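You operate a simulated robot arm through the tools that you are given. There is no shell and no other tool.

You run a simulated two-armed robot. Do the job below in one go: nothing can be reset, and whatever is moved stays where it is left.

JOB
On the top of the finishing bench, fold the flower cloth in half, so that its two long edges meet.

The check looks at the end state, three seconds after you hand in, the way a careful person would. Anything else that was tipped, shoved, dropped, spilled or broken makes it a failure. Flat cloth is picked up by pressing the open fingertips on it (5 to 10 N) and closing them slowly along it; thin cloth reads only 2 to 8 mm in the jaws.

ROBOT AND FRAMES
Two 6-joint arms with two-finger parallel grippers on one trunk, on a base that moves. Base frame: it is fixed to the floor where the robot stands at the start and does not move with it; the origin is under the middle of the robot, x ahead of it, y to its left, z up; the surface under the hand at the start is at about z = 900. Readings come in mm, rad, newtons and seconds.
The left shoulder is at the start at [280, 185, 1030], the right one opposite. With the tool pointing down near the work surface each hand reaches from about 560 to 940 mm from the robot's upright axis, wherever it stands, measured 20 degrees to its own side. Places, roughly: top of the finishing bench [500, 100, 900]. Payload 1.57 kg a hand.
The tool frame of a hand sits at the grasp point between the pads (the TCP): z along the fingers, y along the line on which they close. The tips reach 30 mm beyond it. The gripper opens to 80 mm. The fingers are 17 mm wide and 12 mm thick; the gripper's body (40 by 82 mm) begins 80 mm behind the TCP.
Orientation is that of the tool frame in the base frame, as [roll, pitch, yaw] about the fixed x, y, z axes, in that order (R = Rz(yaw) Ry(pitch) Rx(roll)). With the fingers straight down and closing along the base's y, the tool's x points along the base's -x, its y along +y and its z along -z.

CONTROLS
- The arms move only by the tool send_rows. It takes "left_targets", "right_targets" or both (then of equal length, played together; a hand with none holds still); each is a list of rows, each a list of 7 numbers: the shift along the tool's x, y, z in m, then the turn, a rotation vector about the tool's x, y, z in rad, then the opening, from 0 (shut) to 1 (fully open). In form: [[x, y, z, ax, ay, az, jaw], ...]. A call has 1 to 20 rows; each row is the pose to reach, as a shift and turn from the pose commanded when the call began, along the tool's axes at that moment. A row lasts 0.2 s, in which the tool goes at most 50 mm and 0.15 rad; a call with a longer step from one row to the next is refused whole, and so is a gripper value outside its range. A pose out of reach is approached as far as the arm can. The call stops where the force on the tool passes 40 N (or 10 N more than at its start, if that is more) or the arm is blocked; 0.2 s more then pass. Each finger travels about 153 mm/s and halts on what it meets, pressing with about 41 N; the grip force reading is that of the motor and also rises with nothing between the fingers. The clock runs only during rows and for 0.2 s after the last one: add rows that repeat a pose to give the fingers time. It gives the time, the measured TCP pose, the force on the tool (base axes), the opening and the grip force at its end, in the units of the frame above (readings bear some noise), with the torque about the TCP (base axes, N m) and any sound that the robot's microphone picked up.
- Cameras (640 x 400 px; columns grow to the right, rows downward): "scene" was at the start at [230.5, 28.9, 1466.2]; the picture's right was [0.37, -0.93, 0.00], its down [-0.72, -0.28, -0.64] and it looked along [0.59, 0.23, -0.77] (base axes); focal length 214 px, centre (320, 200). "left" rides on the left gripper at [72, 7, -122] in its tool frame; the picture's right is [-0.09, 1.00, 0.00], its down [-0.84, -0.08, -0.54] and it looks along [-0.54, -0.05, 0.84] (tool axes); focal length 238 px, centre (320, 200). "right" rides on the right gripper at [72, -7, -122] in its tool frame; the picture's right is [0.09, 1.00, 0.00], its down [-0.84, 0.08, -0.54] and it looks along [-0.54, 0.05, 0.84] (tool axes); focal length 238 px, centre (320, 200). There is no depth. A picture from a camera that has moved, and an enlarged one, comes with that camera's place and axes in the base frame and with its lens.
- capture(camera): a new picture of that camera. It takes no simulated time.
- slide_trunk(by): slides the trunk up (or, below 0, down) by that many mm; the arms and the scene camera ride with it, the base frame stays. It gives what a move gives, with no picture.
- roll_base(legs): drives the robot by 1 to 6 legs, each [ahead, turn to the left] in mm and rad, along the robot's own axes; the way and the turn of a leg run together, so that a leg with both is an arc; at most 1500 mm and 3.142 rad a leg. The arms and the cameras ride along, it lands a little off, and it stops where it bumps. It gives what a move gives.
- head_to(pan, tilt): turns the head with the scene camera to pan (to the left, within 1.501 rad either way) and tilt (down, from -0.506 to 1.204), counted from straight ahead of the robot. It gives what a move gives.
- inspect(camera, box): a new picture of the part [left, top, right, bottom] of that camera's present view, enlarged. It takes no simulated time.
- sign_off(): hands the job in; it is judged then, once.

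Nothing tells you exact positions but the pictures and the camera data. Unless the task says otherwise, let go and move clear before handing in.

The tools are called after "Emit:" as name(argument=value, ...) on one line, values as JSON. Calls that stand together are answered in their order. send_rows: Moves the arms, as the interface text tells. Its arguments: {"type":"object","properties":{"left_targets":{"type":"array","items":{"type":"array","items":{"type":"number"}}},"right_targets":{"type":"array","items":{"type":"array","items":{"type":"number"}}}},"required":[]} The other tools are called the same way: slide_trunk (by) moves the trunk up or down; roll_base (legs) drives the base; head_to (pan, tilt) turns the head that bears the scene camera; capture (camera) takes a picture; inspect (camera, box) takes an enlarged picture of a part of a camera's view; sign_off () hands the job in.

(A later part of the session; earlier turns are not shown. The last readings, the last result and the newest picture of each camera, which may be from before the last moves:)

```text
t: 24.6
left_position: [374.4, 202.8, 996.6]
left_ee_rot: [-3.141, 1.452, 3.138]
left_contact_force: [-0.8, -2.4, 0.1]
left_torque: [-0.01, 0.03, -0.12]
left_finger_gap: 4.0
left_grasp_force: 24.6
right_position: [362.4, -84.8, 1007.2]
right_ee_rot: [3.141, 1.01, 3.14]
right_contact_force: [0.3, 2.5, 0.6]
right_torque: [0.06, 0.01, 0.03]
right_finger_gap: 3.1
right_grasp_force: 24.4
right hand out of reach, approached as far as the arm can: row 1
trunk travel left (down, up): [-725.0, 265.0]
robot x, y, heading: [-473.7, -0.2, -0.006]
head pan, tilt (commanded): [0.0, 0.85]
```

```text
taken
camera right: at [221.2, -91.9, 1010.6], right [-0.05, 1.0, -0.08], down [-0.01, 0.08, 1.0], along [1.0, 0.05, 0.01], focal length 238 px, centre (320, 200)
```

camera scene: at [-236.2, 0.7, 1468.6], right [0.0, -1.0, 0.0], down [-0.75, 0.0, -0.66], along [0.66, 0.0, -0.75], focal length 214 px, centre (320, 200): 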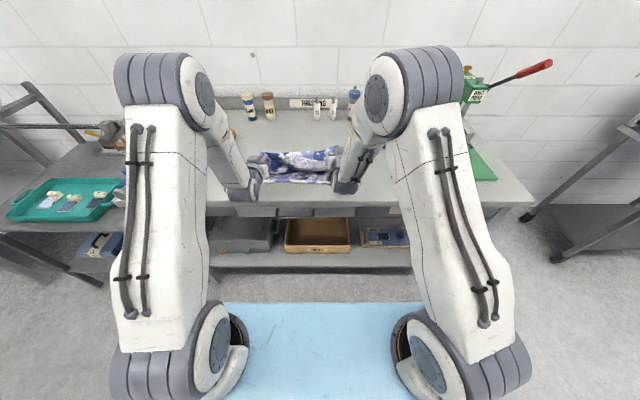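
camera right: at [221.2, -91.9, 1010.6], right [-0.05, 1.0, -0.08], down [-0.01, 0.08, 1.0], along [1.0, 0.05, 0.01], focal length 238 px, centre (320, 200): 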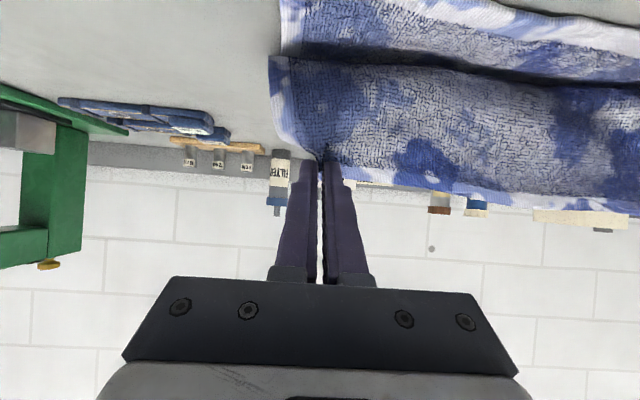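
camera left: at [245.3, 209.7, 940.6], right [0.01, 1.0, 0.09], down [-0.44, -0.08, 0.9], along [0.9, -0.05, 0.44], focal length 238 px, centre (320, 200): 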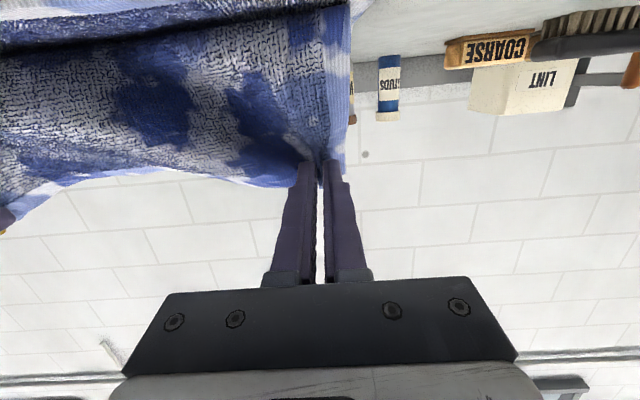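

Emit:
send_rows(right_targets=[[0.0014, 0, 0.0002, 0, -0.06, 0, 0], [0.0028, 0, 0.0004, 0, -0.12, 0, 0], [0.0042, 0, 0.0006, 0, -0.18, 0, 0], [0.0056, 0, 0.0008, 0, -0.24, 0, 0], [0.0056, 0, 0.0008, 0, -0.24, 0, 0]])

Emit:
inspect(camera="scene", box=[220, 110, 380, 210])

Emit:
capture(camera="left")

Emit:
capture(camera="right")

```text
t: 25.8
left_position: [375.5, 201.6, 995.7]
left_ee_rot: [-3.14, 1.451, -3.14]
left_contact_force: [-0.6, -0.7, 0.3]
left_torque: [0.03, 0.0, 0.01]
left_finger_gap: 3.9
left_grasp_force: 24.9
right_position: [367.4, -76.7, 1009.2]
right_ee_rot: [-3.094, 1.245, -3.105]
right_contact_force: [-0.8, 0.9, 0.4]
right_torque: [0.01, -0.01, -0.05]
right_finger_gap: 2.7
right_grasp_force: 24.0
right hand out of reach, approached as far as the arm can: row 3, 4, 5
trunk travel left (down, up): [-725.0, 265.0]
robot x, y, heading: [-474.0, 2.6, -0.0]
head pan, tilt (commanded): [0.0, 0.85]
```

```text
4.00 times, centred on (300, 160) of scene
camera zoom: at [-236.7, 0.7, 1468.7], right [0.0, -1.0, 0.0], down [-0.75, 0.0, -0.66], along [0.66, 0.0, -0.75], focal length 858 px, centre (400, 360)
```

zoom: 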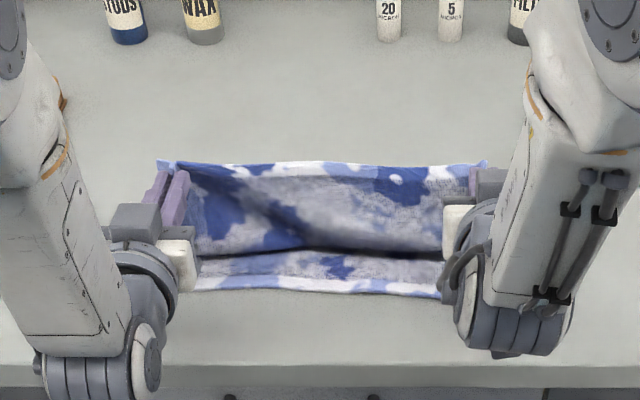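

```text
taken
camera left: at [245.2, 209.8, 940.8], right [0.01, 1.0, 0.09], down [-0.44, -0.08, 0.9], along [0.9, -0.05, 0.44], focal length 238 px, centre (320, 200)
```

left: 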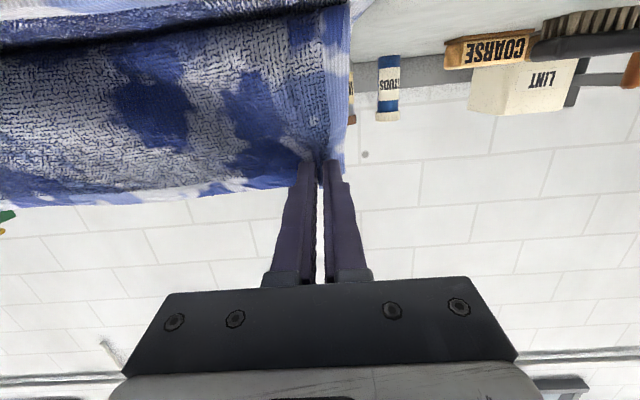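

```text
taken
camera right: at [229.1, -82.9, 980.8], right [-0.02, 0.99, -0.1], down [-0.25, 0.1, 0.96], along [0.97, 0.04, 0.24], focal length 238 px, centre (320, 200)
```

right: 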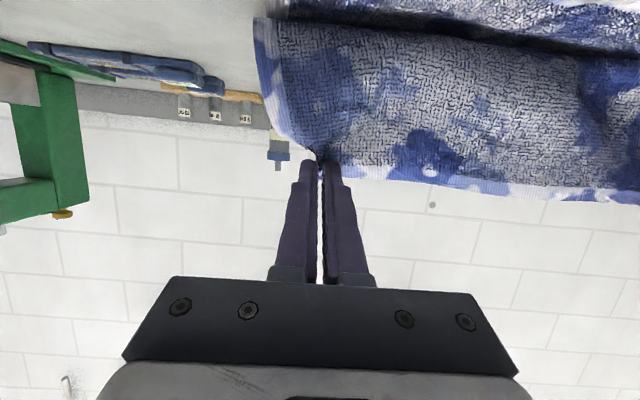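

The right hand tops out near 65° of tilt, which is enough. The page of cloth hangs with its free edge up and slack below, so I'll lower both hands and draw them toward the near edge, easing the tilt so the wrist cameras clear the bench.

Emit:
send_rows(left_targets=[[0.0076, 0.0002, -0.0035, 0, 0.033, 0, 0], [0.0153, 0.0003, -0.007, 0, 0.067, 0, 0], [0.0229, 0.0005, -0.0105, 0, 0.1, 0, 0], [0.0305, 0.0007, -0.014, 0, 0.133, 0, 0], [0.0382, 0.0008, -0.0174, 0, 0.167, 0, 0], [0.0458, 0.001, -0.0209, 0, 0.2, 0, 0], [0.0458, 0.001, -0.0209, 0, 0.2, 0, 0]], right_targets=[[0.0103, -0.0014, -0.0019, 0, 0.04, 0, 0], [0.0206, -0.0028, -0.0038, 0, 0.08, 0, 0], [0.031, -0.0042, -0.0057, 0, 0.12, 0, 0], [0.0413, -0.0055, -0.0075, 0, 0.145, 0, 0], [0.0516, -0.0069, -0.0094, 0, 0.145, 0, 0], [0.0619, -0.0083, -0.0113, 0, 0.145, 0, 0], [0.0619, -0.0083, -0.0113, 0, 0.145, 0, 0]])

Emit:
inspect(camera="scene", box=[220, 110, 380, 210])

Emit:
capture(camera="left")

Emit:
capture(camera="right")

```text
t: 27.4
left_position: [348.0, 204.3, 953.7]
left_ee_rot: [3.14, 1.247, 3.141]
left_contact_force: [-0.4, -1.0, -0.6]
left_torque: [0.01, 0.02, 0.01]
left_finger_gap: 3.9
left_grasp_force: 25.0
right_position: [346.8, -73.5, 965.4]
right_ee_rot: [-3.097, 1.098, -3.113]
right_contact_force: [0.8, 0.9, -0.8]
right_torque: [0.01, -0.04, -0.03]
right_finger_gap: 3.0
right_grasp_force: 24.2
right hand out of reach, approached as far as the arm can: row 1, 2, 3, 4, 5, 6, 7
trunk travel left (down, up): [-725.0, 265.0]
robot x, y, heading: [-473.9, -1.6, -0.005]
head pan, tilt (commanded): [0.0, 0.85]
```

```text
4.00 times, centred on (300, 160) of scene
camera zoom: at [-236.6, 0.6, 1468.7], right [0.0, -1.0, 0.0], down [-0.75, 0.0, -0.66], along [0.66, 0.0, -0.75], focal length 858 px, centre (400, 360)
```

zoom: 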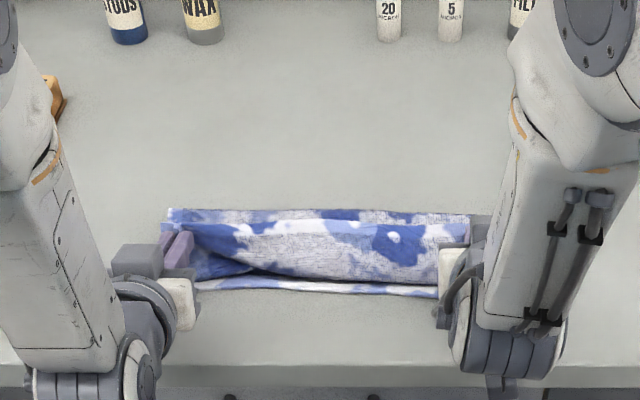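

```text
taken
camera left: at [210.6, 211.2, 924.4], right [0.03, 1.0, 0.09], down [-0.25, -0.08, 0.96], along [0.97, -0.05, 0.25], focal length 238 px, centre (320, 200)
```

left: 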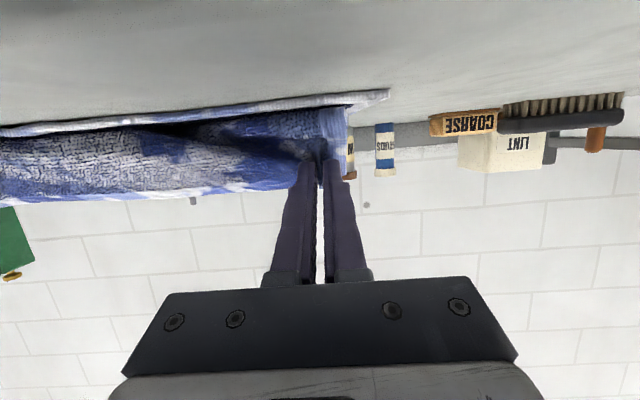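

```text
taken
camera right: at [205.1, -80.3, 956.9], right [-0.03, 0.99, -0.1], down [-0.1, 0.1, 0.99], along [0.99, 0.04, 0.1], focal length 238 px, centre (320, 200)
```

right: 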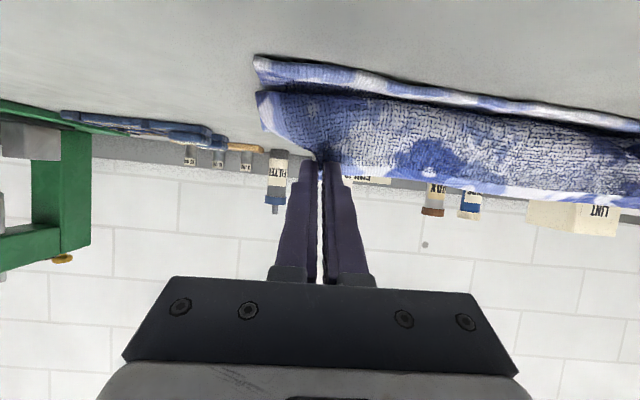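

Emit:
send_rows(right_targets=[[0.001, -0.001, 0.0, 0, 0.08, 0, 0], [0.004, -0.004, 0.0, 0, 0.15, 0, 0], [0.009, -0.008, -0.001, 0, 0.17, 0, 0], [0.015, -0.0115, -0.0016, 0, 0.17, 0, 0], [0.015, -0.0115, -0.0016, 0, 0.17, 0, 0]])

Emit:
capture(camera="right")

Emit:
inspect(camera="scene", box=[240, 130, 360, 205])

```text
t: 28.6
left_position: [348.9, 203.0, 952.9]
left_ee_rot: [3.141, 1.249, 3.139]
left_contact_force: [0.6, -5.0, -0.9]
left_torque: [-0.04, 0.0, -0.15]
left_finger_gap: 3.9
left_grasp_force: 24.4
right_position: [338.8, -85.7, 951.6]
right_ee_rot: [3.14, 0.935, 3.14]
right_contact_force: [0.1, 5.0, 0.9]
right_torque: [0.13, -0.01, 0.03]
right_finger_gap: 3.0
right_grasp_force: 24.3
trunk travel left (down, up): [-725.0, 265.0]
robot x, y, heading: [-472.2, 0.9, -0.004]
head pan, tilt (commanded): [0.0, 0.85]
```

```text
taken
camera right: at [198.0, -93.0, 965.9], right [-0.05, 1.0, -0.07], down [0.06, 0.08, 1.0], along [1.0, 0.05, -0.06], focal length 238 px, centre (320, 200)
```

right: 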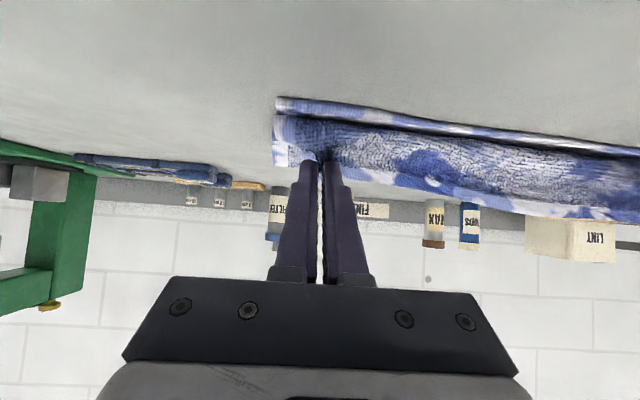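

```text
5.33 times, centred on (300, 168) of scene
camera zoom: at [-236.7, 0.6, 1468.7], right [0.0, -1.0, 0.0], down [-0.75, 0.0, -0.66], along [0.66, 0.0, -0.75], focal length 1144 px, centre (427, 373)
```

zoom: 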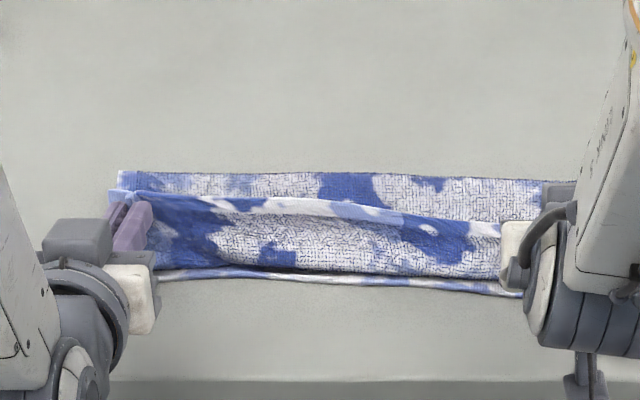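

Both hands now hold the edge about 40 mm above the near edge. I'll lower a little more and relax the sideways pull before releasing.

Emit:
send_rows(left_targets=[[0.0032, 0, 0.0007, 0, 0.062, 0, 0], [0.0064, 0, 0.0014, 0, 0.125, 0, 0], [0.0096, 0, 0.0021, 0, 0.187, 0, 0], [0.0128, 0, 0.0028, 0, 0.249, 0, 0], [0.0128, 0, 0.0028, 0, 0.249, 0, 0]], right_targets=[[0.003, 0.0006, 0.0012, 0, 0, 0, 0], [0.006, 0.0012, 0.0023, 0, 0, 0, 0], [0.009, 0.0018, 0.0035, 0, 0, 0, 0], [0.0121, 0.0025, 0.0046, 0, 0, 0, 0], [0.0121, 0.0025, 0.0046, 0, 0, 0, 0]])

Emit:
capture(camera="left")

Emit:
inspect(camera="scene", box=[240, 130, 360, 205])

```text
t: 29.8
left_position: [347.1, 202.9, 940.2]
left_ee_rot: [3.141, 1.002, 3.138]
left_contact_force: [-0.1, -1.8, 0.3]
left_torque: [-0.03, -0.01, -0.08]
left_finger_gap: 4.1
left_grasp_force: 25.0
right_position: [337.0, -84.1, 938.9]
right_ee_rot: [-3.135, 0.935, -3.14]
right_contact_force: [0.1, 2.3, 1.0]
right_torque: [0.04, -0.03, -0.01]
right_finger_gap: 3.0
right_grasp_force: 24.4
trunk travel left (down, up): [-725.0, 265.0]
robot x, y, heading: [-469.9, 1.6, -0.005]
head pan, tilt (commanded): [0.0, 0.85]
```

```text
taken
camera left: at [205.2, 209.9, 946.4], right [0.05, 1.0, 0.08], down [-0.01, -0.08, 1.0], along [1.0, -0.05, 0.0], focal length 238 px, centre (320, 200)
```

left: 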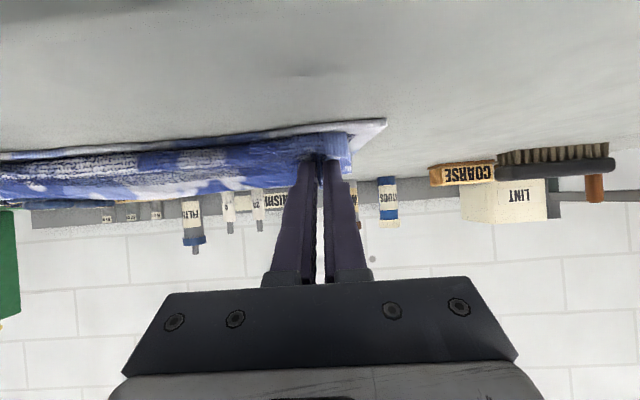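

```text
5.33 times, centred on (300, 168) of scene
camera zoom: at [-236.8, 0.6, 1468.7], right [0.0, -1.0, 0.0], down [-0.75, 0.0, -0.66], along [0.66, 0.0, -0.75], focal length 1144 px, centre (427, 373)
```

zoom: 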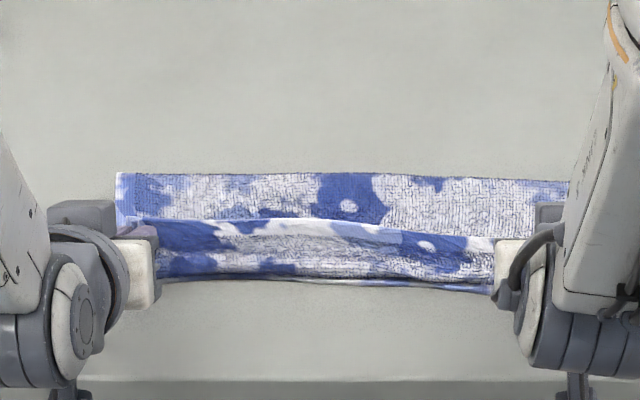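

By the length accounting the fold line has crept back to about x 470, when it should be near 490, so releasing now would overshoot the near edge. I'll raise and feed the edge forward so the fold can roll back out, then lay it down further forward.

Emit:
send_rows(left_targets=[[-0.0153, 0, -0.0039, 0, 0, 0, 0], [-0.0344, 0, 0.0018, 0, 0, 0, 0], [-0.0468, 0, 0.0175, 0, 0, 0, 0], [-0.0587, 0, 0.0361, 0, 0, 0, 0], [-0.0587, 0, 0.0361, 0, 0, 0, 0], [-0.0587, 0, 0.0361, 0, 0, 0, 0]], right_targets=[[-0.015, 0, -0.0049, 0, 0, 0, 0], [-0.0352, 0, -0.0011, 0, 0, 0, 0], [-0.0495, 0, 0.0132, 0, 0, 0, 0], [-0.0608, 0, 0.0285, 0, 0, 0, 0], [-0.0608, 0, 0.0285, 0, 0, 0, 0], [-0.0608, 0, 0.0285, 0, 0, 0, 0]])

Emit:
inspect(camera="scene", box=[240, 130, 360, 205])

Emit:
capture(camera="left")

Emit:
capture(camera="right")

```text
t: 31.2
left_position: [407.7, 201.1, 970.1]
left_ee_rot: [-3.141, 1.002, 3.139]
left_contact_force: [-0.5, -2.1, -0.8]
left_torque: [-0.03, 0.02, -0.06]
left_finger_gap: 3.9
left_grasp_force: 24.5
right_position: [395.2, -84.1, 973.0]
right_ee_rot: [-3.142, 0.936, 3.139]
right_contact_force: [0.9, 1.2, 0.1]
right_torque: [0.02, 0.01, 0.02]
right_finger_gap: 2.7
right_grasp_force: 24.1
trunk travel left (down, up): [-725.0, 265.0]
robot x, y, heading: [-474.3, -1.5, -0.002]
head pan, tilt (commanded): [0.0, 0.85]
```

```text
5.33 times, centred on (300, 168) of scene
camera zoom: at [-236.7, 0.6, 1468.7], right [0.0, -1.0, 0.0], down [-0.75, 0.0, -0.66], along [0.66, 0.0, -0.75], focal length 1144 px, centre (427, 373)
```

zoom: 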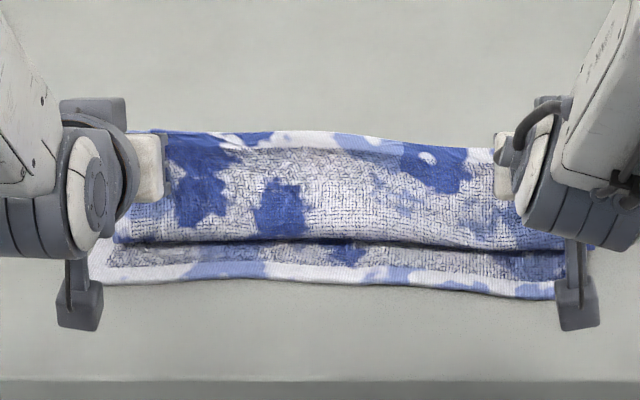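

```text
taken
camera left: at [267.0, 208.3, 976.4], right [0.05, 1.0, 0.08], down [-0.01, -0.08, 1.0], along [1.0, -0.05, 0.0], focal length 238 px, centre (320, 200)
```

left: 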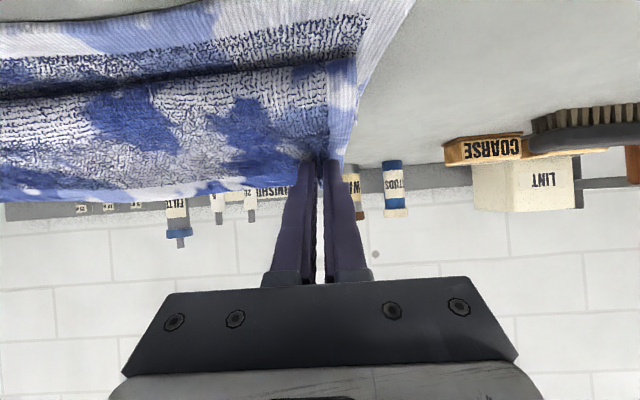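

```text
taken
camera right: at [254.0, -90.5, 987.3], right [-0.05, 1.0, -0.07], down [0.06, 0.08, 1.0], along [1.0, 0.05, -0.06], focal length 238 px, centre (320, 200)
```

right: 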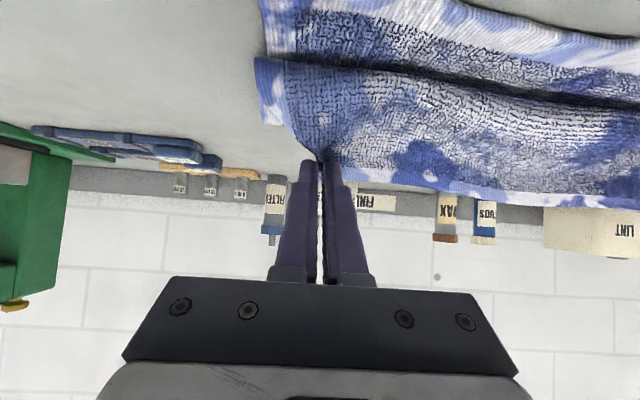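

The pinched edge carries a big rounded bulge and the fold is still short, at about x 455. I'll lift back up over the true fold line so the lower half lies flat again, then lay the page down along a 45° line so it hangs straight below the hands.

Emit:
send_rows(left_targets=[[-0.0163, 0, 0.0041, 0, -0.06, 0, 0], [-0.0326, 0, 0.0081, 0, -0.12, 0, 0], [-0.049, 0, 0.0122, 0, -0.18, 0, 0], [-0.0653, 0, 0.0162, 0, -0.24, 0, 0], [-0.0816, 0, 0.0203, 0, -0.298, 0, 0], [-0.0816, 0, 0.0203, 0, -0.298, 0, 0], [-0.0816, 0, 0.0203, 0, -0.298, 0, 0]], right_targets=[[-0.0165, 0, 0.0029, 0, -0.043, 0, 0], [-0.0331, 0, 0.0058, 0, -0.086, 0, 0], [-0.0496, 0, 0.0087, 0, -0.129, 0, 0], [-0.0662, 0, 0.0116, 0, -0.172, 0, 0], [-0.0827, 0, 0.0145, 0, -0.214, 0, 0], [-0.0827, 0, 0.0145, 0, -0.214, 0, 0], [-0.0827, 0, 0.0145, 0, -0.214, 0, 0]])

Emit:
inspect(camera="scene", box=[230, 110, 374, 200])

Emit:
capture(camera="left")

Emit:
capture(camera="right")

```text
t: 32.8
left_position: [470.7, 201.7, 1029.2]
left_ee_rot: [-3.141, 1.3, -3.142]
left_contact_force: [0.1, -1.7, -0.3]
left_torque: [-0.02, 0.06, -0.08]
left_finger_gap: 3.8
left_grasp_force: 24.6
right_position: [455.2, -83.0, 1029.8]
right_ee_rot: [3.141, 1.15, 3.14]
right_contact_force: [0.1, 2.7, 0.2]
right_torque: [0.05, 0.02, 0.07]
right_finger_gap: 2.7
right_grasp_force: 24.2
trunk travel left (down, up): [-725.0, 265.0]
robot x, y, heading: [-474.5, -2.3, -0.002]
head pan, tilt (commanded): [0.0, 0.85]
```

```text
4.44 times, centred on (302, 155) of scene
camera zoom: at [-236.7, 0.6, 1468.7], right [0.0, -1.0, 0.0], down [-0.75, 0.0, -0.66], along [0.66, 0.0, -0.75], focal length 953 px, centre (400, 400)
```

zoom: 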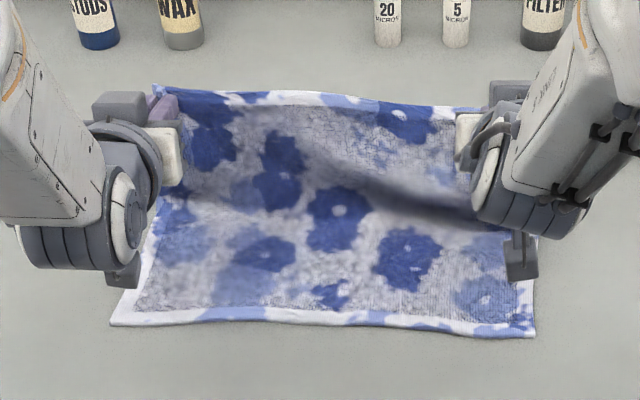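

```text
taken
camera left: at [333.7, 210.1, 992.7], right [0.03, 1.0, 0.09], down [-0.3, -0.08, 0.95], along [0.95, -0.05, 0.3], focal length 238 px, centre (320, 200)
```

left: 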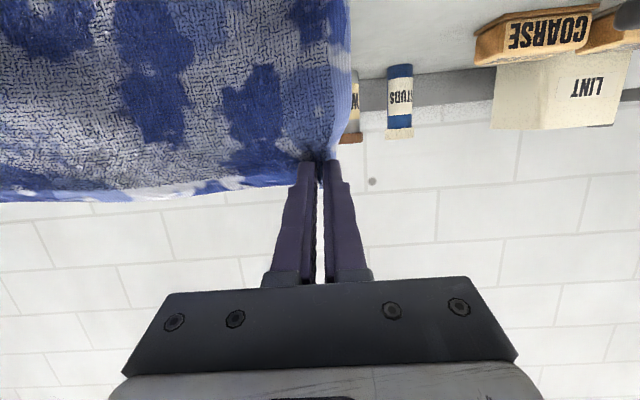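

```text
taken
camera right: at [314.7, -90.3, 1014.0], right [-0.04, 1.0, -0.08], down [-0.15, 0.08, 0.99], along [0.99, 0.05, 0.15], focal length 238 px, centre (320, 200)
```

right: 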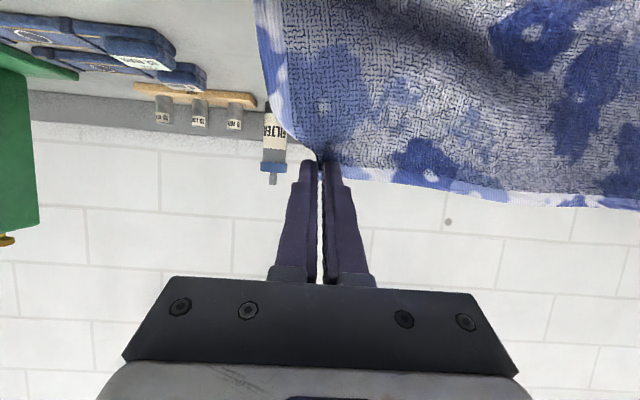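

Emit:
send_rows(left_targets=[[0.0107, 0, -0.0066, 0, 0, 0, 0], [0.0213, 0, -0.0133, 0, 0, 0, 0], [0.032, 0, -0.0199, 0, 0, 0, 0], [0.0426, 0, -0.0265, 0, 0, 0, 0], [0.0426, 0, -0.0265, 0, 0, 0, 0]], right_targets=[[0.011, 0, -0.0045, 0, 0, 0, 0], [0.022, 0, -0.0089, 0, 0, 0, 0], [0.0329, 0, -0.0134, 0, 0, 0, 0], [0.0439, 0, -0.0179, 0, 0, 0, 0], [0.0439, 0, -0.0179, 0, 0, 0, 0]])

Emit:
inspect(camera="scene", box=[230, 110, 374, 200])

Emit:
capture(camera="left")

Emit:
capture(camera="right")

```text
t: 34.0
left_position: [433.2, 201.0, 994.6]
left_ee_rot: [-3.141, 1.301, 3.139]
left_contact_force: [0.0, -1.2, -0.6]
left_torque: [-0.02, 0.05, -0.08]
left_finger_gap: 3.9
left_grasp_force: 24.7
right_position: [419.5, -83.1, 997.2]
right_ee_rot: [-3.142, 1.152, 3.139]
right_contact_force: [0.1, 1.7, -0.4]
right_torque: [0.04, 0.0, 0.02]
right_finger_gap: 3.0
right_grasp_force: 24.2
trunk travel left (down, up): [-725.0, 265.0]
robot x, y, heading: [-473.6, 1.2, 0.0]
head pan, tilt (commanded): [0.0, 0.85]
```

```text
4.44 times, centred on (302, 155) of scene
camera zoom: at [-236.7, 0.6, 1468.7], right [0.0, -1.0, 0.0], down [-0.75, 0.0, -0.66], along [0.66, 0.0, -0.75], focal length 953 px, centre (400, 400)
```

zoom: 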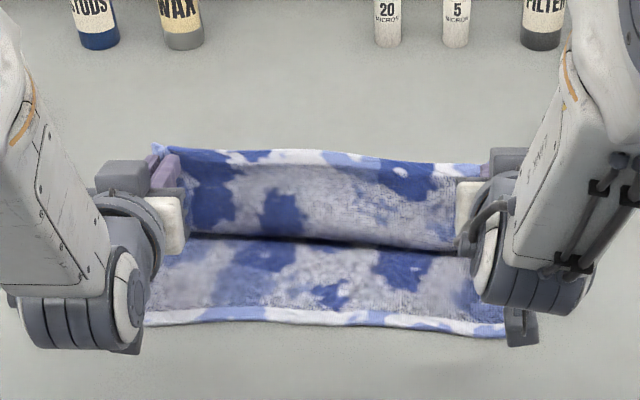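

```text
taken
camera left: at [296.1, 208.4, 958.5], right [0.03, 1.0, 0.09], down [-0.3, -0.08, 0.95], along [0.95, -0.05, 0.3], focal length 238 px, centre (320, 200)
```

left: 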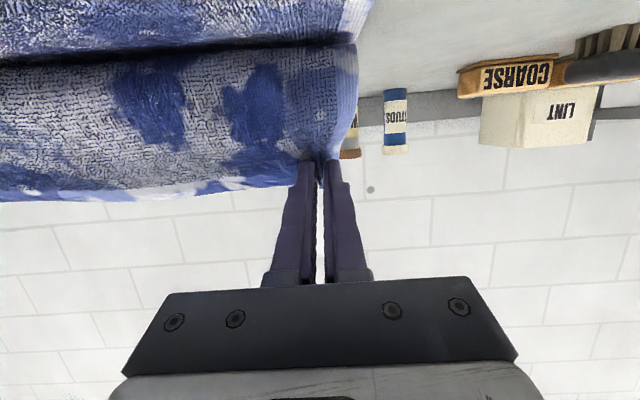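

```text
taken
camera right: at [280.1, -90.5, 980.6], right [-0.04, 1.0, -0.08], down [-0.15, 0.08, 0.99], along [0.99, 0.05, 0.15], focal length 238 px, centre (320, 200)
```

right: 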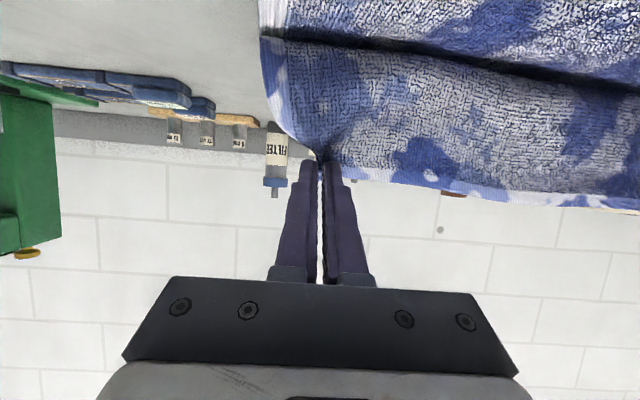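

That is much better: the lower half lies flat and the fold is at about x 490. I'll keep descending along the 45° line.

Emit:
send_rows(left_targets=[[0.0089, 0, -0.005, 0, 0, 0, 0], [0.0178, 0, -0.0101, 0, 0, 0, 0], [0.0268, 0, -0.0151, 0, 0, 0, 0], [0.0357, 0, -0.0202, 0, 0, 0, 0], [0.0357, 0, -0.0202, 0, 0, 0, 0]], right_targets=[[0.0096, 0, -0.0035, 0, 0, 0, 0], [0.0192, 0, -0.0071, 0, 0, 0, 0], [0.0287, 0, -0.0106, 0, 0, 0, 0], [0.0383, 0, -0.0142, 0, 0, 0, 0], [0.0383, 0, -0.0142, 0, 0, 0, 0]])

Emit:
inspect(camera="scene", box=[230, 110, 374, 200])

Emit:
capture(camera="left")

Emit:
capture(camera="right")

```text
t: 35.2
left_position: [404.3, 201.0, 964.4]
left_ee_rot: [-3.141, 1.299, 3.139]
left_contact_force: [-0.4, -2.0, -0.2]
left_torque: [0.01, 0.01, -0.02]
left_finger_gap: 3.9
left_grasp_force: 25.2
right_position: [393.7, -84.7, 968.7]
right_ee_rot: [-3.121, 1.148, -3.129]
right_contact_force: [-0.2, 2.9, -0.2]
right_torque: [0.03, 0.02, 0.02]
right_finger_gap: 2.6
right_grasp_force: 24.1
trunk travel left (down, up): [-725.0, 265.0]
robot x, y, heading: [-473.2, -1.1, -0.006]
head pan, tilt (commanded): [0.0, 0.85]
```

```text
4.44 times, centred on (302, 155) of scene
camera zoom: at [-236.7, 0.6, 1468.7], right [0.0, -1.0, 0.0], down [-0.75, 0.0, -0.66], along [0.66, 0.0, -0.75], focal length 953 px, centre (400, 400)
```

zoom: 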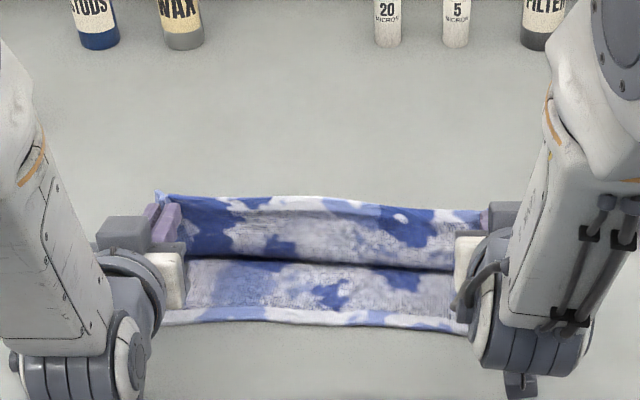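

```text
taken
camera left: at [267.9, 208.7, 929.1], right [0.03, 1.0, 0.09], down [-0.3, -0.08, 0.95], along [0.95, -0.05, 0.29], focal length 238 px, centre (320, 200)
```

left: 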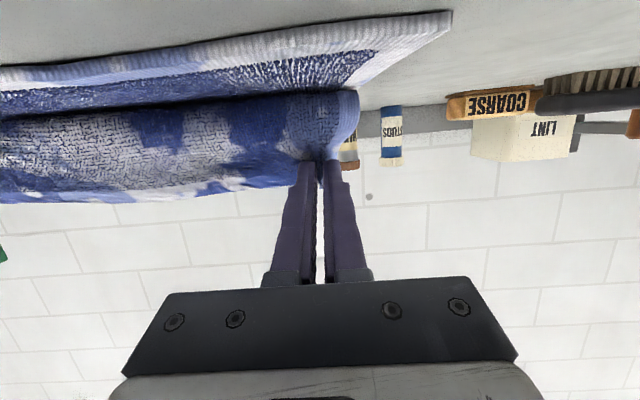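

```text
taken
camera right: at [252.3, -90.1, 953.3], right [-0.03, 1.0, -0.09], down [-0.15, 0.09, 0.98], along [0.99, 0.04, 0.15], focal length 238 px, centre (320, 200)
```

right: 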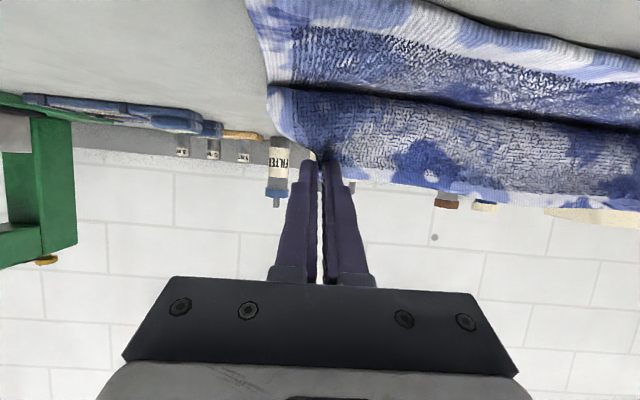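

Emit:
send_rows(left_targets=[[0.0038, 0, 0.0016, 0, 0.075, 0, 0], [0.0077, 0, 0.0033, 0, 0.15, 0, 0], [0.0115, 0, 0.0049, 0, 0.225, 0, 0], [0.0153, 0, 0.0065, 0, 0.3, 0, 0], [0.0153, 0, 0.0065, 0, 0.3, 0, 0]], right_targets=[[0.0046, 0.0003, 0.0019, 0, 0.05, 0, 0], [0.0092, 0.0006, 0.0038, 0, 0.1, 0, 0], [0.0138, 0.0009, 0.0057, 0, 0.15, 0, 0], [0.0184, 0.0012, 0.0076, 0, 0.198, 0, 0], [0.0184, 0.0012, 0.0076, 0, 0.198, 0, 0]])

Emit:
inspect(camera="scene", box=[230, 110, 374, 200])

Emit:
capture(camera="left")

Emit:
capture(camera="right")

```text
t: 36.4
left_position: [406.6, 203.2, 950.4]
left_ee_rot: [-3.139, 0.998, 3.14]
left_contact_force: [-0.2, -2.9, -0.1]
left_torque: [-0.05, 0.01, -0.06]
left_finger_gap: 3.8
left_grasp_force: 24.8
right_position: [392.0, -82.8, 946.3]
right_ee_rot: [3.141, 0.951, 3.139]
right_contact_force: [0.2, 2.0, 1.2]
right_torque: [0.07, -0.01, 0.02]
right_finger_gap: 3.0
right_grasp_force: 24.1
trunk travel left (down, up): [-725.0, 265.0]
robot x, y, heading: [-475.4, -1.9, -0.004]
head pan, tilt (commanded): [0.0, 0.85]
```

```text
4.44 times, centred on (302, 155) of scene
camera zoom: at [-236.7, 0.6, 1468.7], right [0.0, -1.0, 0.0], down [-0.75, 0.0, -0.66], along [0.66, 0.0, -0.75], focal length 953 px, centre (400, 400)
```

zoom: 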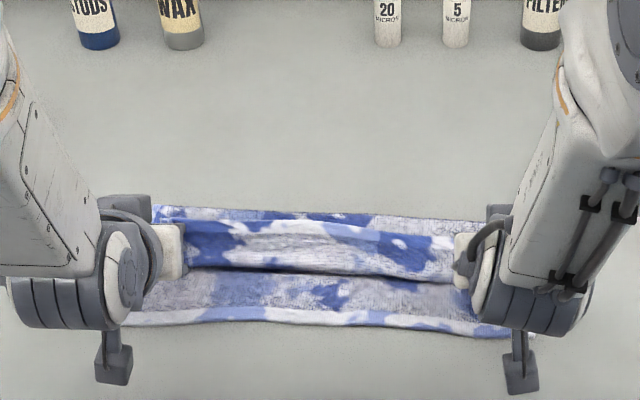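

```text
taken
camera left: at [264.8, 210.5, 956.0], right [0.05, 1.0, 0.08], down [0.0, -0.08, 1.0], along [1.0, -0.05, 0.0], focal length 238 px, centre (320, 200)
```

left: 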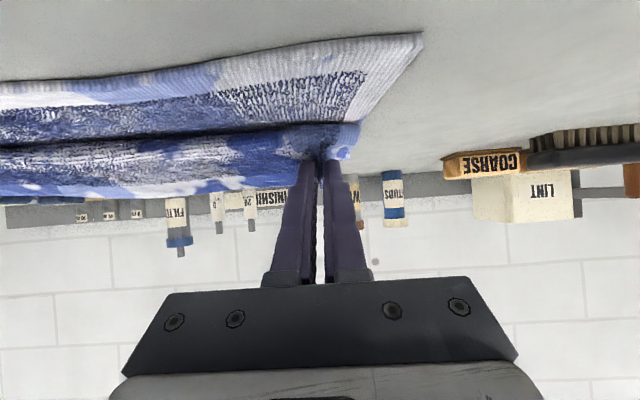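

```text
taken
camera right: at [251.0, -89.8, 958.6], right [-0.05, 1.0, -0.07], down [0.04, 0.08, 1.0], along [1.0, 0.05, -0.05], focal length 238 px, centre (320, 200)
```

right: 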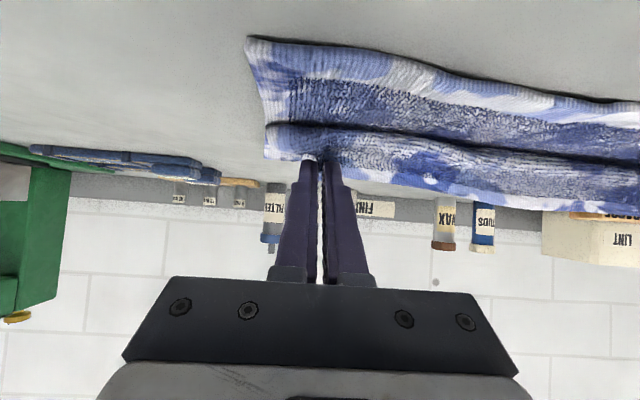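

Emit:
send_rows(left_targets=[[-0.0033, 0, 0.005, 0, 0, 0, 0], [-0.0065, 0, 0.0101, 0, 0, 0, 0], [-0.0098, 0, 0.0151, 0, 0, 0, 0], [-0.0098, 0, 0.0151, 0, 0, 0, 0]], right_targets=[[-0.0035, 0.0003, 0.0049, 0, 0, 0, 0], [-0.007, 0.0006, 0.0098, 0, 0, 0, 0], [-0.0105, 0.001, 0.0147, 0, 0, 0, 0], [-0.0105, 0.001, 0.0147, 0, 0, 0, 0]])

Emit:
inspect(camera="scene", box=[230, 110, 374, 200])

Emit:
capture(camera="left")

```text
t: 37.4
left_position: [424.0, 201.7, 948.9]
left_ee_rot: [3.141, 1.0, 3.14]
left_contact_force: [0.1, -1.9, -0.6]
left_torque: [-0.02, 0.0, -0.07]
left_finger_gap: 3.9
left_grasp_force: 24.6
right_position: [409.8, -83.2, 947.2]
right_ee_rot: [-3.14, 0.952, 3.138]
right_contact_force: [0.3, 1.4, -0.2]
right_torque: [0.0, -0.01, 0.04]
right_finger_gap: 3.0
right_grasp_force: 24.1
trunk travel left (down, up): [-725.0, 265.0]
robot x, y, heading: [-475.4, 2.0, -0.001]
head pan, tilt (commanded): [0.0, 0.85]
```

```text
4.44 times, centred on (302, 155) of scene
camera zoom: at [-236.7, 0.6, 1468.7], right [0.0, -1.0, 0.0], down [-0.75, 0.0, -0.66], along [0.66, 0.0, -0.75], focal length 953 px, centre (400, 400)
```

zoom: 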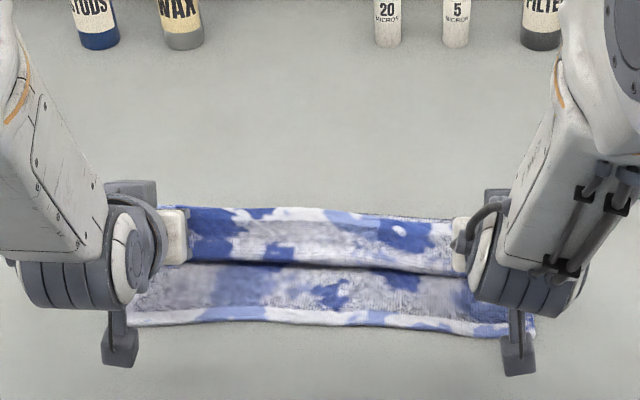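

```text
taken
camera left: at [283.2, 209.7, 955.8], right [0.05, 1.0, 0.08], down [0.0, -0.08, 1.0], along [1.0, -0.05, 0.0], focal length 238 px, centre (320, 200)
```

left: 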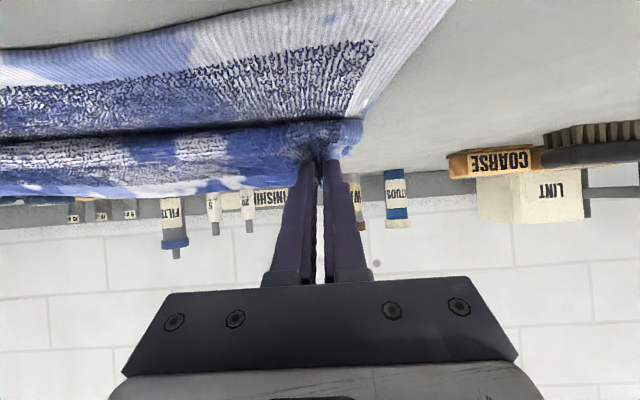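

The fold estimate is now about 485, close to the 489 needed. I'll open the jaws just enough to let go, hold still, and see how the edge settles before withdrawing.

Emit:
send_rows(left_targets=[[0, 0, 0, 0, 0, 0, 0.25], [0, 0, 0, 0, 0, 0, 0.25], [0, 0, 0, 0, 0, 0, 0.25]], right_targets=[[0, 0, 0, 0, 0, 0, 0.25], [0, 0, 0, 0, 0, 0, 0.25], [0, 0, 0, 0, 0, 0, 0.25]])

Emit:
inspect(camera="scene", box=[230, 110, 374, 200])

Emit:
capture(camera="left")

Emit:
capture(camera="right")

```text
t: 38.2
left_position: [424.4, 202.6, 950.5]
left_ee_rot: [-3.141, 1.001, 3.14]
left_contact_force: [-0.4, 0.2, 0.6]
left_torque: [0.01, 0.0, -0.01]
left_finger_gap: 20.0
left_grasp_force: 0.1
right_position: [410.1, -81.4, 946.6]
right_ee_rot: [3.141, 0.951, 3.136]
right_contact_force: [0.3, -0.2, -0.2]
right_torque: [-0.02, -0.02, -0.02]
right_finger_gap: 20.0
right_grasp_force: 0.1
trunk travel left (down, up): [-725.0, 265.0]
robot x, y, heading: [-475.4, -2.6, 0.001]
head pan, tilt (commanded): [0.0, 0.85]
```

```text
4.44 times, centred on (302, 155) of scene
camera zoom: at [-236.7, 0.6, 1468.7], right [0.0, -1.0, 0.0], down [-0.75, 0.0, -0.66], along [0.66, 0.0, -0.75], focal length 953 px, centre (400, 400)
```

zoom: 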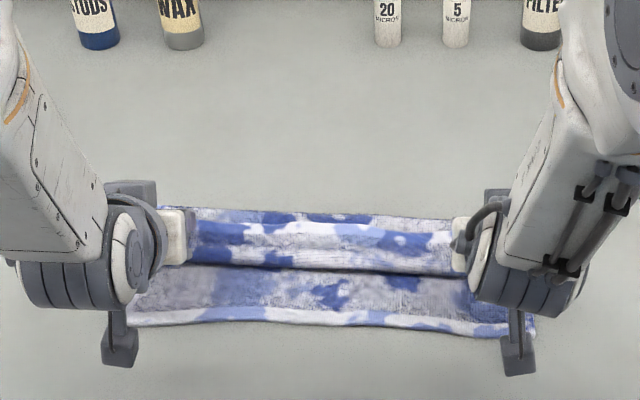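

```text
taken
camera left: at [283.1, 209.8, 955.9], right [0.05, 1.0, 0.08], down [0.0, -0.08, 1.0], along [1.0, -0.05, 0.0], focal length 238 px, centre (320, 200)
```

left: 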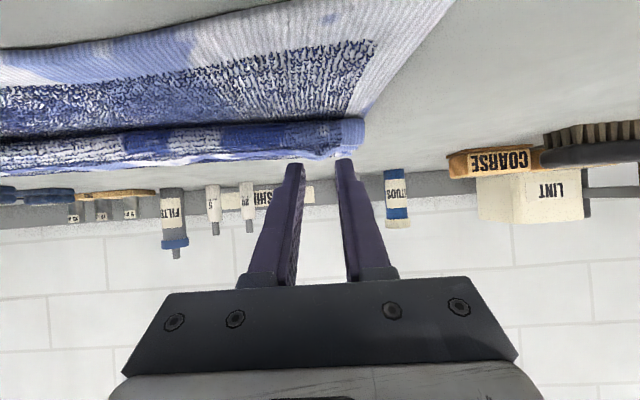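

```text
taken
camera right: at [268.7, -89.0, 959.2], right [-0.05, 1.0, -0.07], down [0.04, 0.08, 1.0], along [1.0, 0.05, -0.05], focal length 238 px, centre (320, 200)
```

right: 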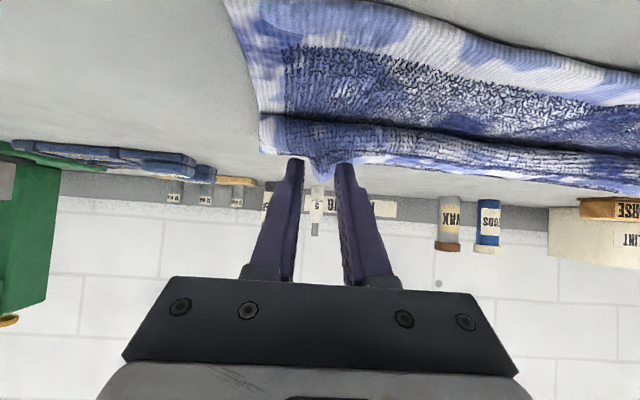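

The edge let go, but its last 40 mm or so flopped back toward the fold and now lies on top, pointing away from me. I'll withdraw the hands and straighten them, then look closely before flipping that flap back over.

Emit:
send_rows(left_targets=[[0, 0, -0.02, 0, 0, 0, 0.25], [0, 0, -0.04, 0, 0, 0, 0.25], [0, 0, -0.0594, 0, 0, 0, 0.25], [-0.021, 0, -0.073, 0, 0.14, 0, 0.25], [-0.042, 0, -0.0864, 0, 0.28, 0, 0.25], [-0.063, 0, -0.1, 0, 0.42, 0, 0.25], [-0.084, 0, -0.1134, 0, 0.56, 0, 0.25], [-0.084, 0, -0.1134, 0, 0.7, 0, 0.25], [-0.084, 0, -0.1134, 0, 0.84, 0, 0.25], [-0.084, 0, -0.1134, 0, 0.98, 0, 0.25], [-0.084, 0, -0.1134, 0, 1.0, 0, 0.25]], right_targets=[[0, 0, -0.02, 0, 0, 0, 0.25], [0, 0, -0.04, 0, 0, 0, 0.25], [0, 0, -0.0594, 0, 0, 0, 0.25], [-0.021, 0, -0.073, 0, 0.14, 0, 0.25], [-0.042, 0, -0.0864, 0, 0.28, 0, 0.25], [-0.063, 0, -0.1, 0, 0.42, 0, 0.25], [-0.084, 0, -0.1134, 0, 0.56, 0, 0.25], [-0.084, 0, -0.1134, 0, 0.7, 0, 0.25], [-0.084, 0, -0.1134, 0, 0.84, 0, 0.25], [-0.084, 0, -0.1134, 0, 0.93, 0, 0.25], [-0.084, 0, -0.1134, 0, 0.951, 0, 0.25]])

Emit:
inspect(camera="scene", box=[230, 110, 374, 200])

Emit:
capture(camera="left")

Emit:
capture(camera="right")

```text
t: 40.6
left_position: [374.1, 202.9, 1080.1]
left_ee_rot: [-3.141, -0.005, 3.138]
left_contact_force: [0.4, 0.5, -0.8]
left_torque: [-0.01, 0.01, -0.01]
left_finger_gap: 20.0
left_grasp_force: 0.2
left hand out of reach, approached as far as the arm can: row 5
right_position: [367.1, -79.8, 1081.0]
right_ee_rot: [3.141, -0.001, 3.139]
right_contact_force: [0.5, 0.3, -0.2]
right_torque: [-0.02, -0.01, 0.01]
right_finger_gap: 20.0
right_grasp_force: 0.1
right hand out of reach, approached as far as the arm can: row 5, 6
trunk travel left (down, up): [-725.0, 265.0]
robot x, y, heading: [-474.9, -1.3, -0.002]
head pan, tilt (commanded): [0.0, 0.85]
```

```text
4.44 times, centred on (302, 155) of scene
camera zoom: at [-236.5, 0.7, 1468.6], right [0.0, -1.0, 0.0], down [-0.75, 0.0, -0.66], along [0.66, 0.0, -0.75], focal length 953 px, centre (400, 400)
```

zoom: 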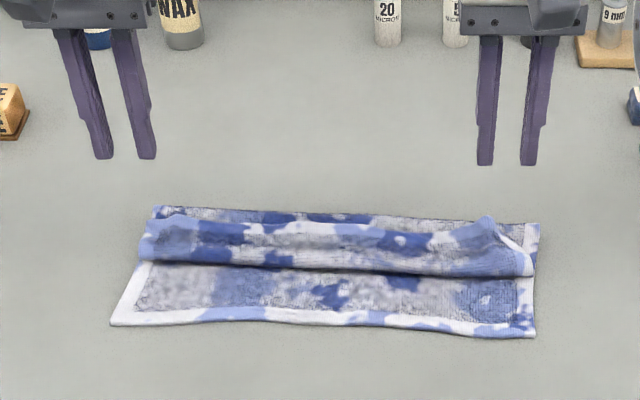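

```text
taken
camera left: at [303.0, 210.3, 1204.4], right [0.09, 1.0, 0.0], down [0.84, -0.08, 0.54], along [0.54, -0.05, -0.84], focal length 238 px, centre (320, 200)
```

left: 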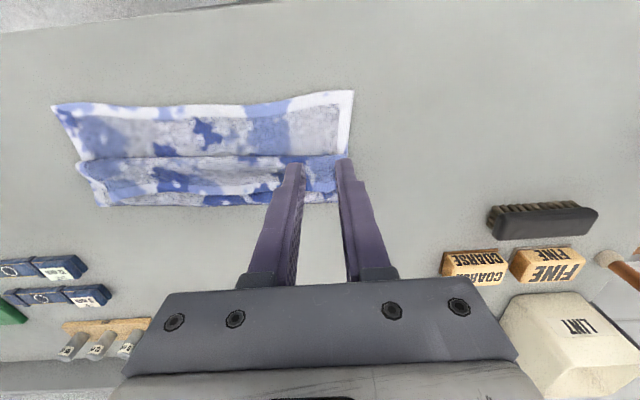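

```text
taken
camera right: at [294.7, -88.0, 1202.3], right [-0.09, 1.0, 0.0], down [0.84, 0.08, 0.54], along [0.54, 0.05, -0.84], focal length 238 px, centre (320, 200)
```

right: 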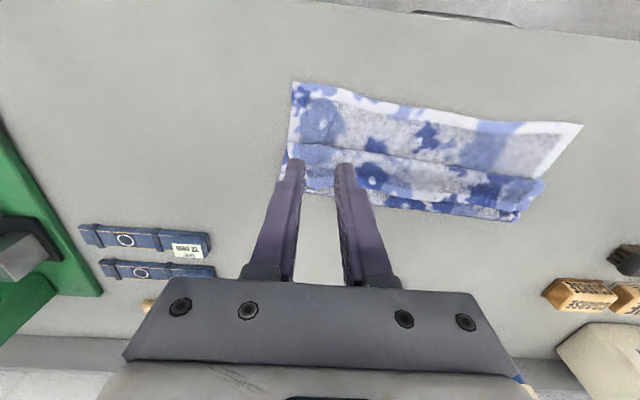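

The fold line now lies about where it belongs (x≈490 left, 475 right), but the last 40–50 mm of the top layer is doubled back. Gripping across the edge, with the jaws closing along x, would let the cloth leave the fingers straight. I'll drive forward for a better look and reach.

Emit:
roll_base(legs=[[170, 0]])

Emit:
capture(camera="left")

Emit:
capture(camera="right")

Emit:
inspect(camera="scene", box=[220, 150, 380, 250])

```text
t: 42.0
left_position: [546.4, 201.8, 1082.6]
left_ee_rot: [-3.142, 0.001, 3.138]
left_contact_force: [0.4, -0.2, 0.7]
left_torque: [0.02, -0.03, 0.0]
left_finger_gap: 19.8
left_grasp_force: 0.0
right_position: [537.3, -82.1, 1080.4]
right_ee_rot: [3.14, 0.0, 3.14]
right_contact_force: [0.2, -0.3, 0.9]
right_torque: [0.01, -0.04, -0.01]
right_finger_gap: 20.0
right_grasp_force: 0.1
trunk travel left (down, up): [-725.0, 265.0]
robot x, y, heading: [-305.6, 0.8, 0.002]
head pan, tilt (commanded): [0.0, 0.85]
```

```text
taken
camera left: at [474.1, 209.3, 1204.8], right [0.1, 1.0, 0.0], down [0.84, -0.08, 0.54], along [0.54, -0.05, -0.84], focal length 238 px, centre (320, 200)
```

left: 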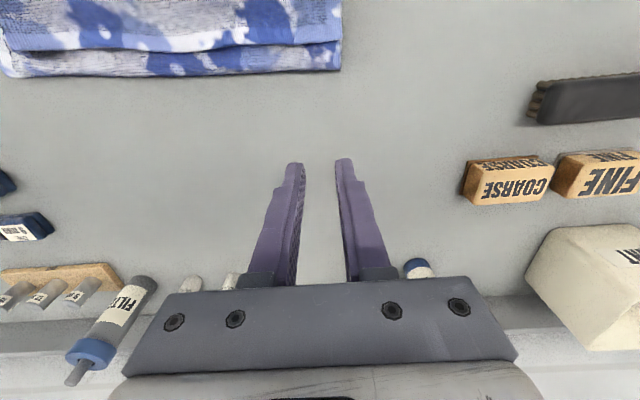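

```text
taken
camera right: at [465.5, -88.9, 1202.5], right [-0.09, 1.0, 0.0], down [0.84, 0.07, 0.54], along [0.54, 0.05, -0.84], focal length 238 px, centre (320, 200)
```

right: 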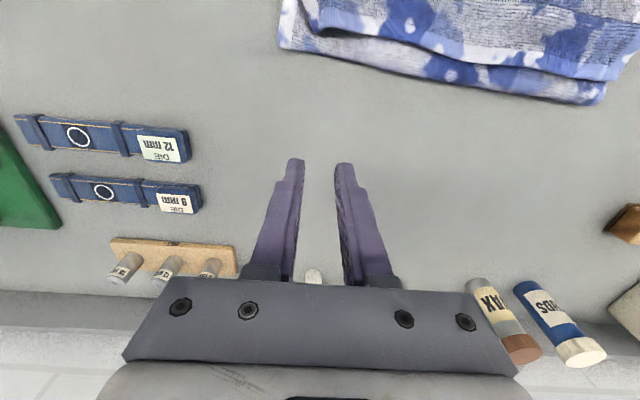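

```text
4.00 times, centred on (300, 200) of scene
camera zoom: at [-65.6, 0.0, 1468.7], right [0.0, -1.0, 0.0], down [-0.75, 0.0, -0.66], along [0.66, 0.0, -0.75], focal length 858 px, centre (400, 200)
```

zoom: 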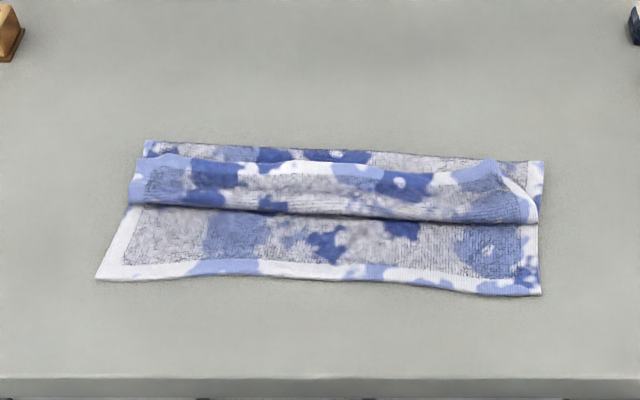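

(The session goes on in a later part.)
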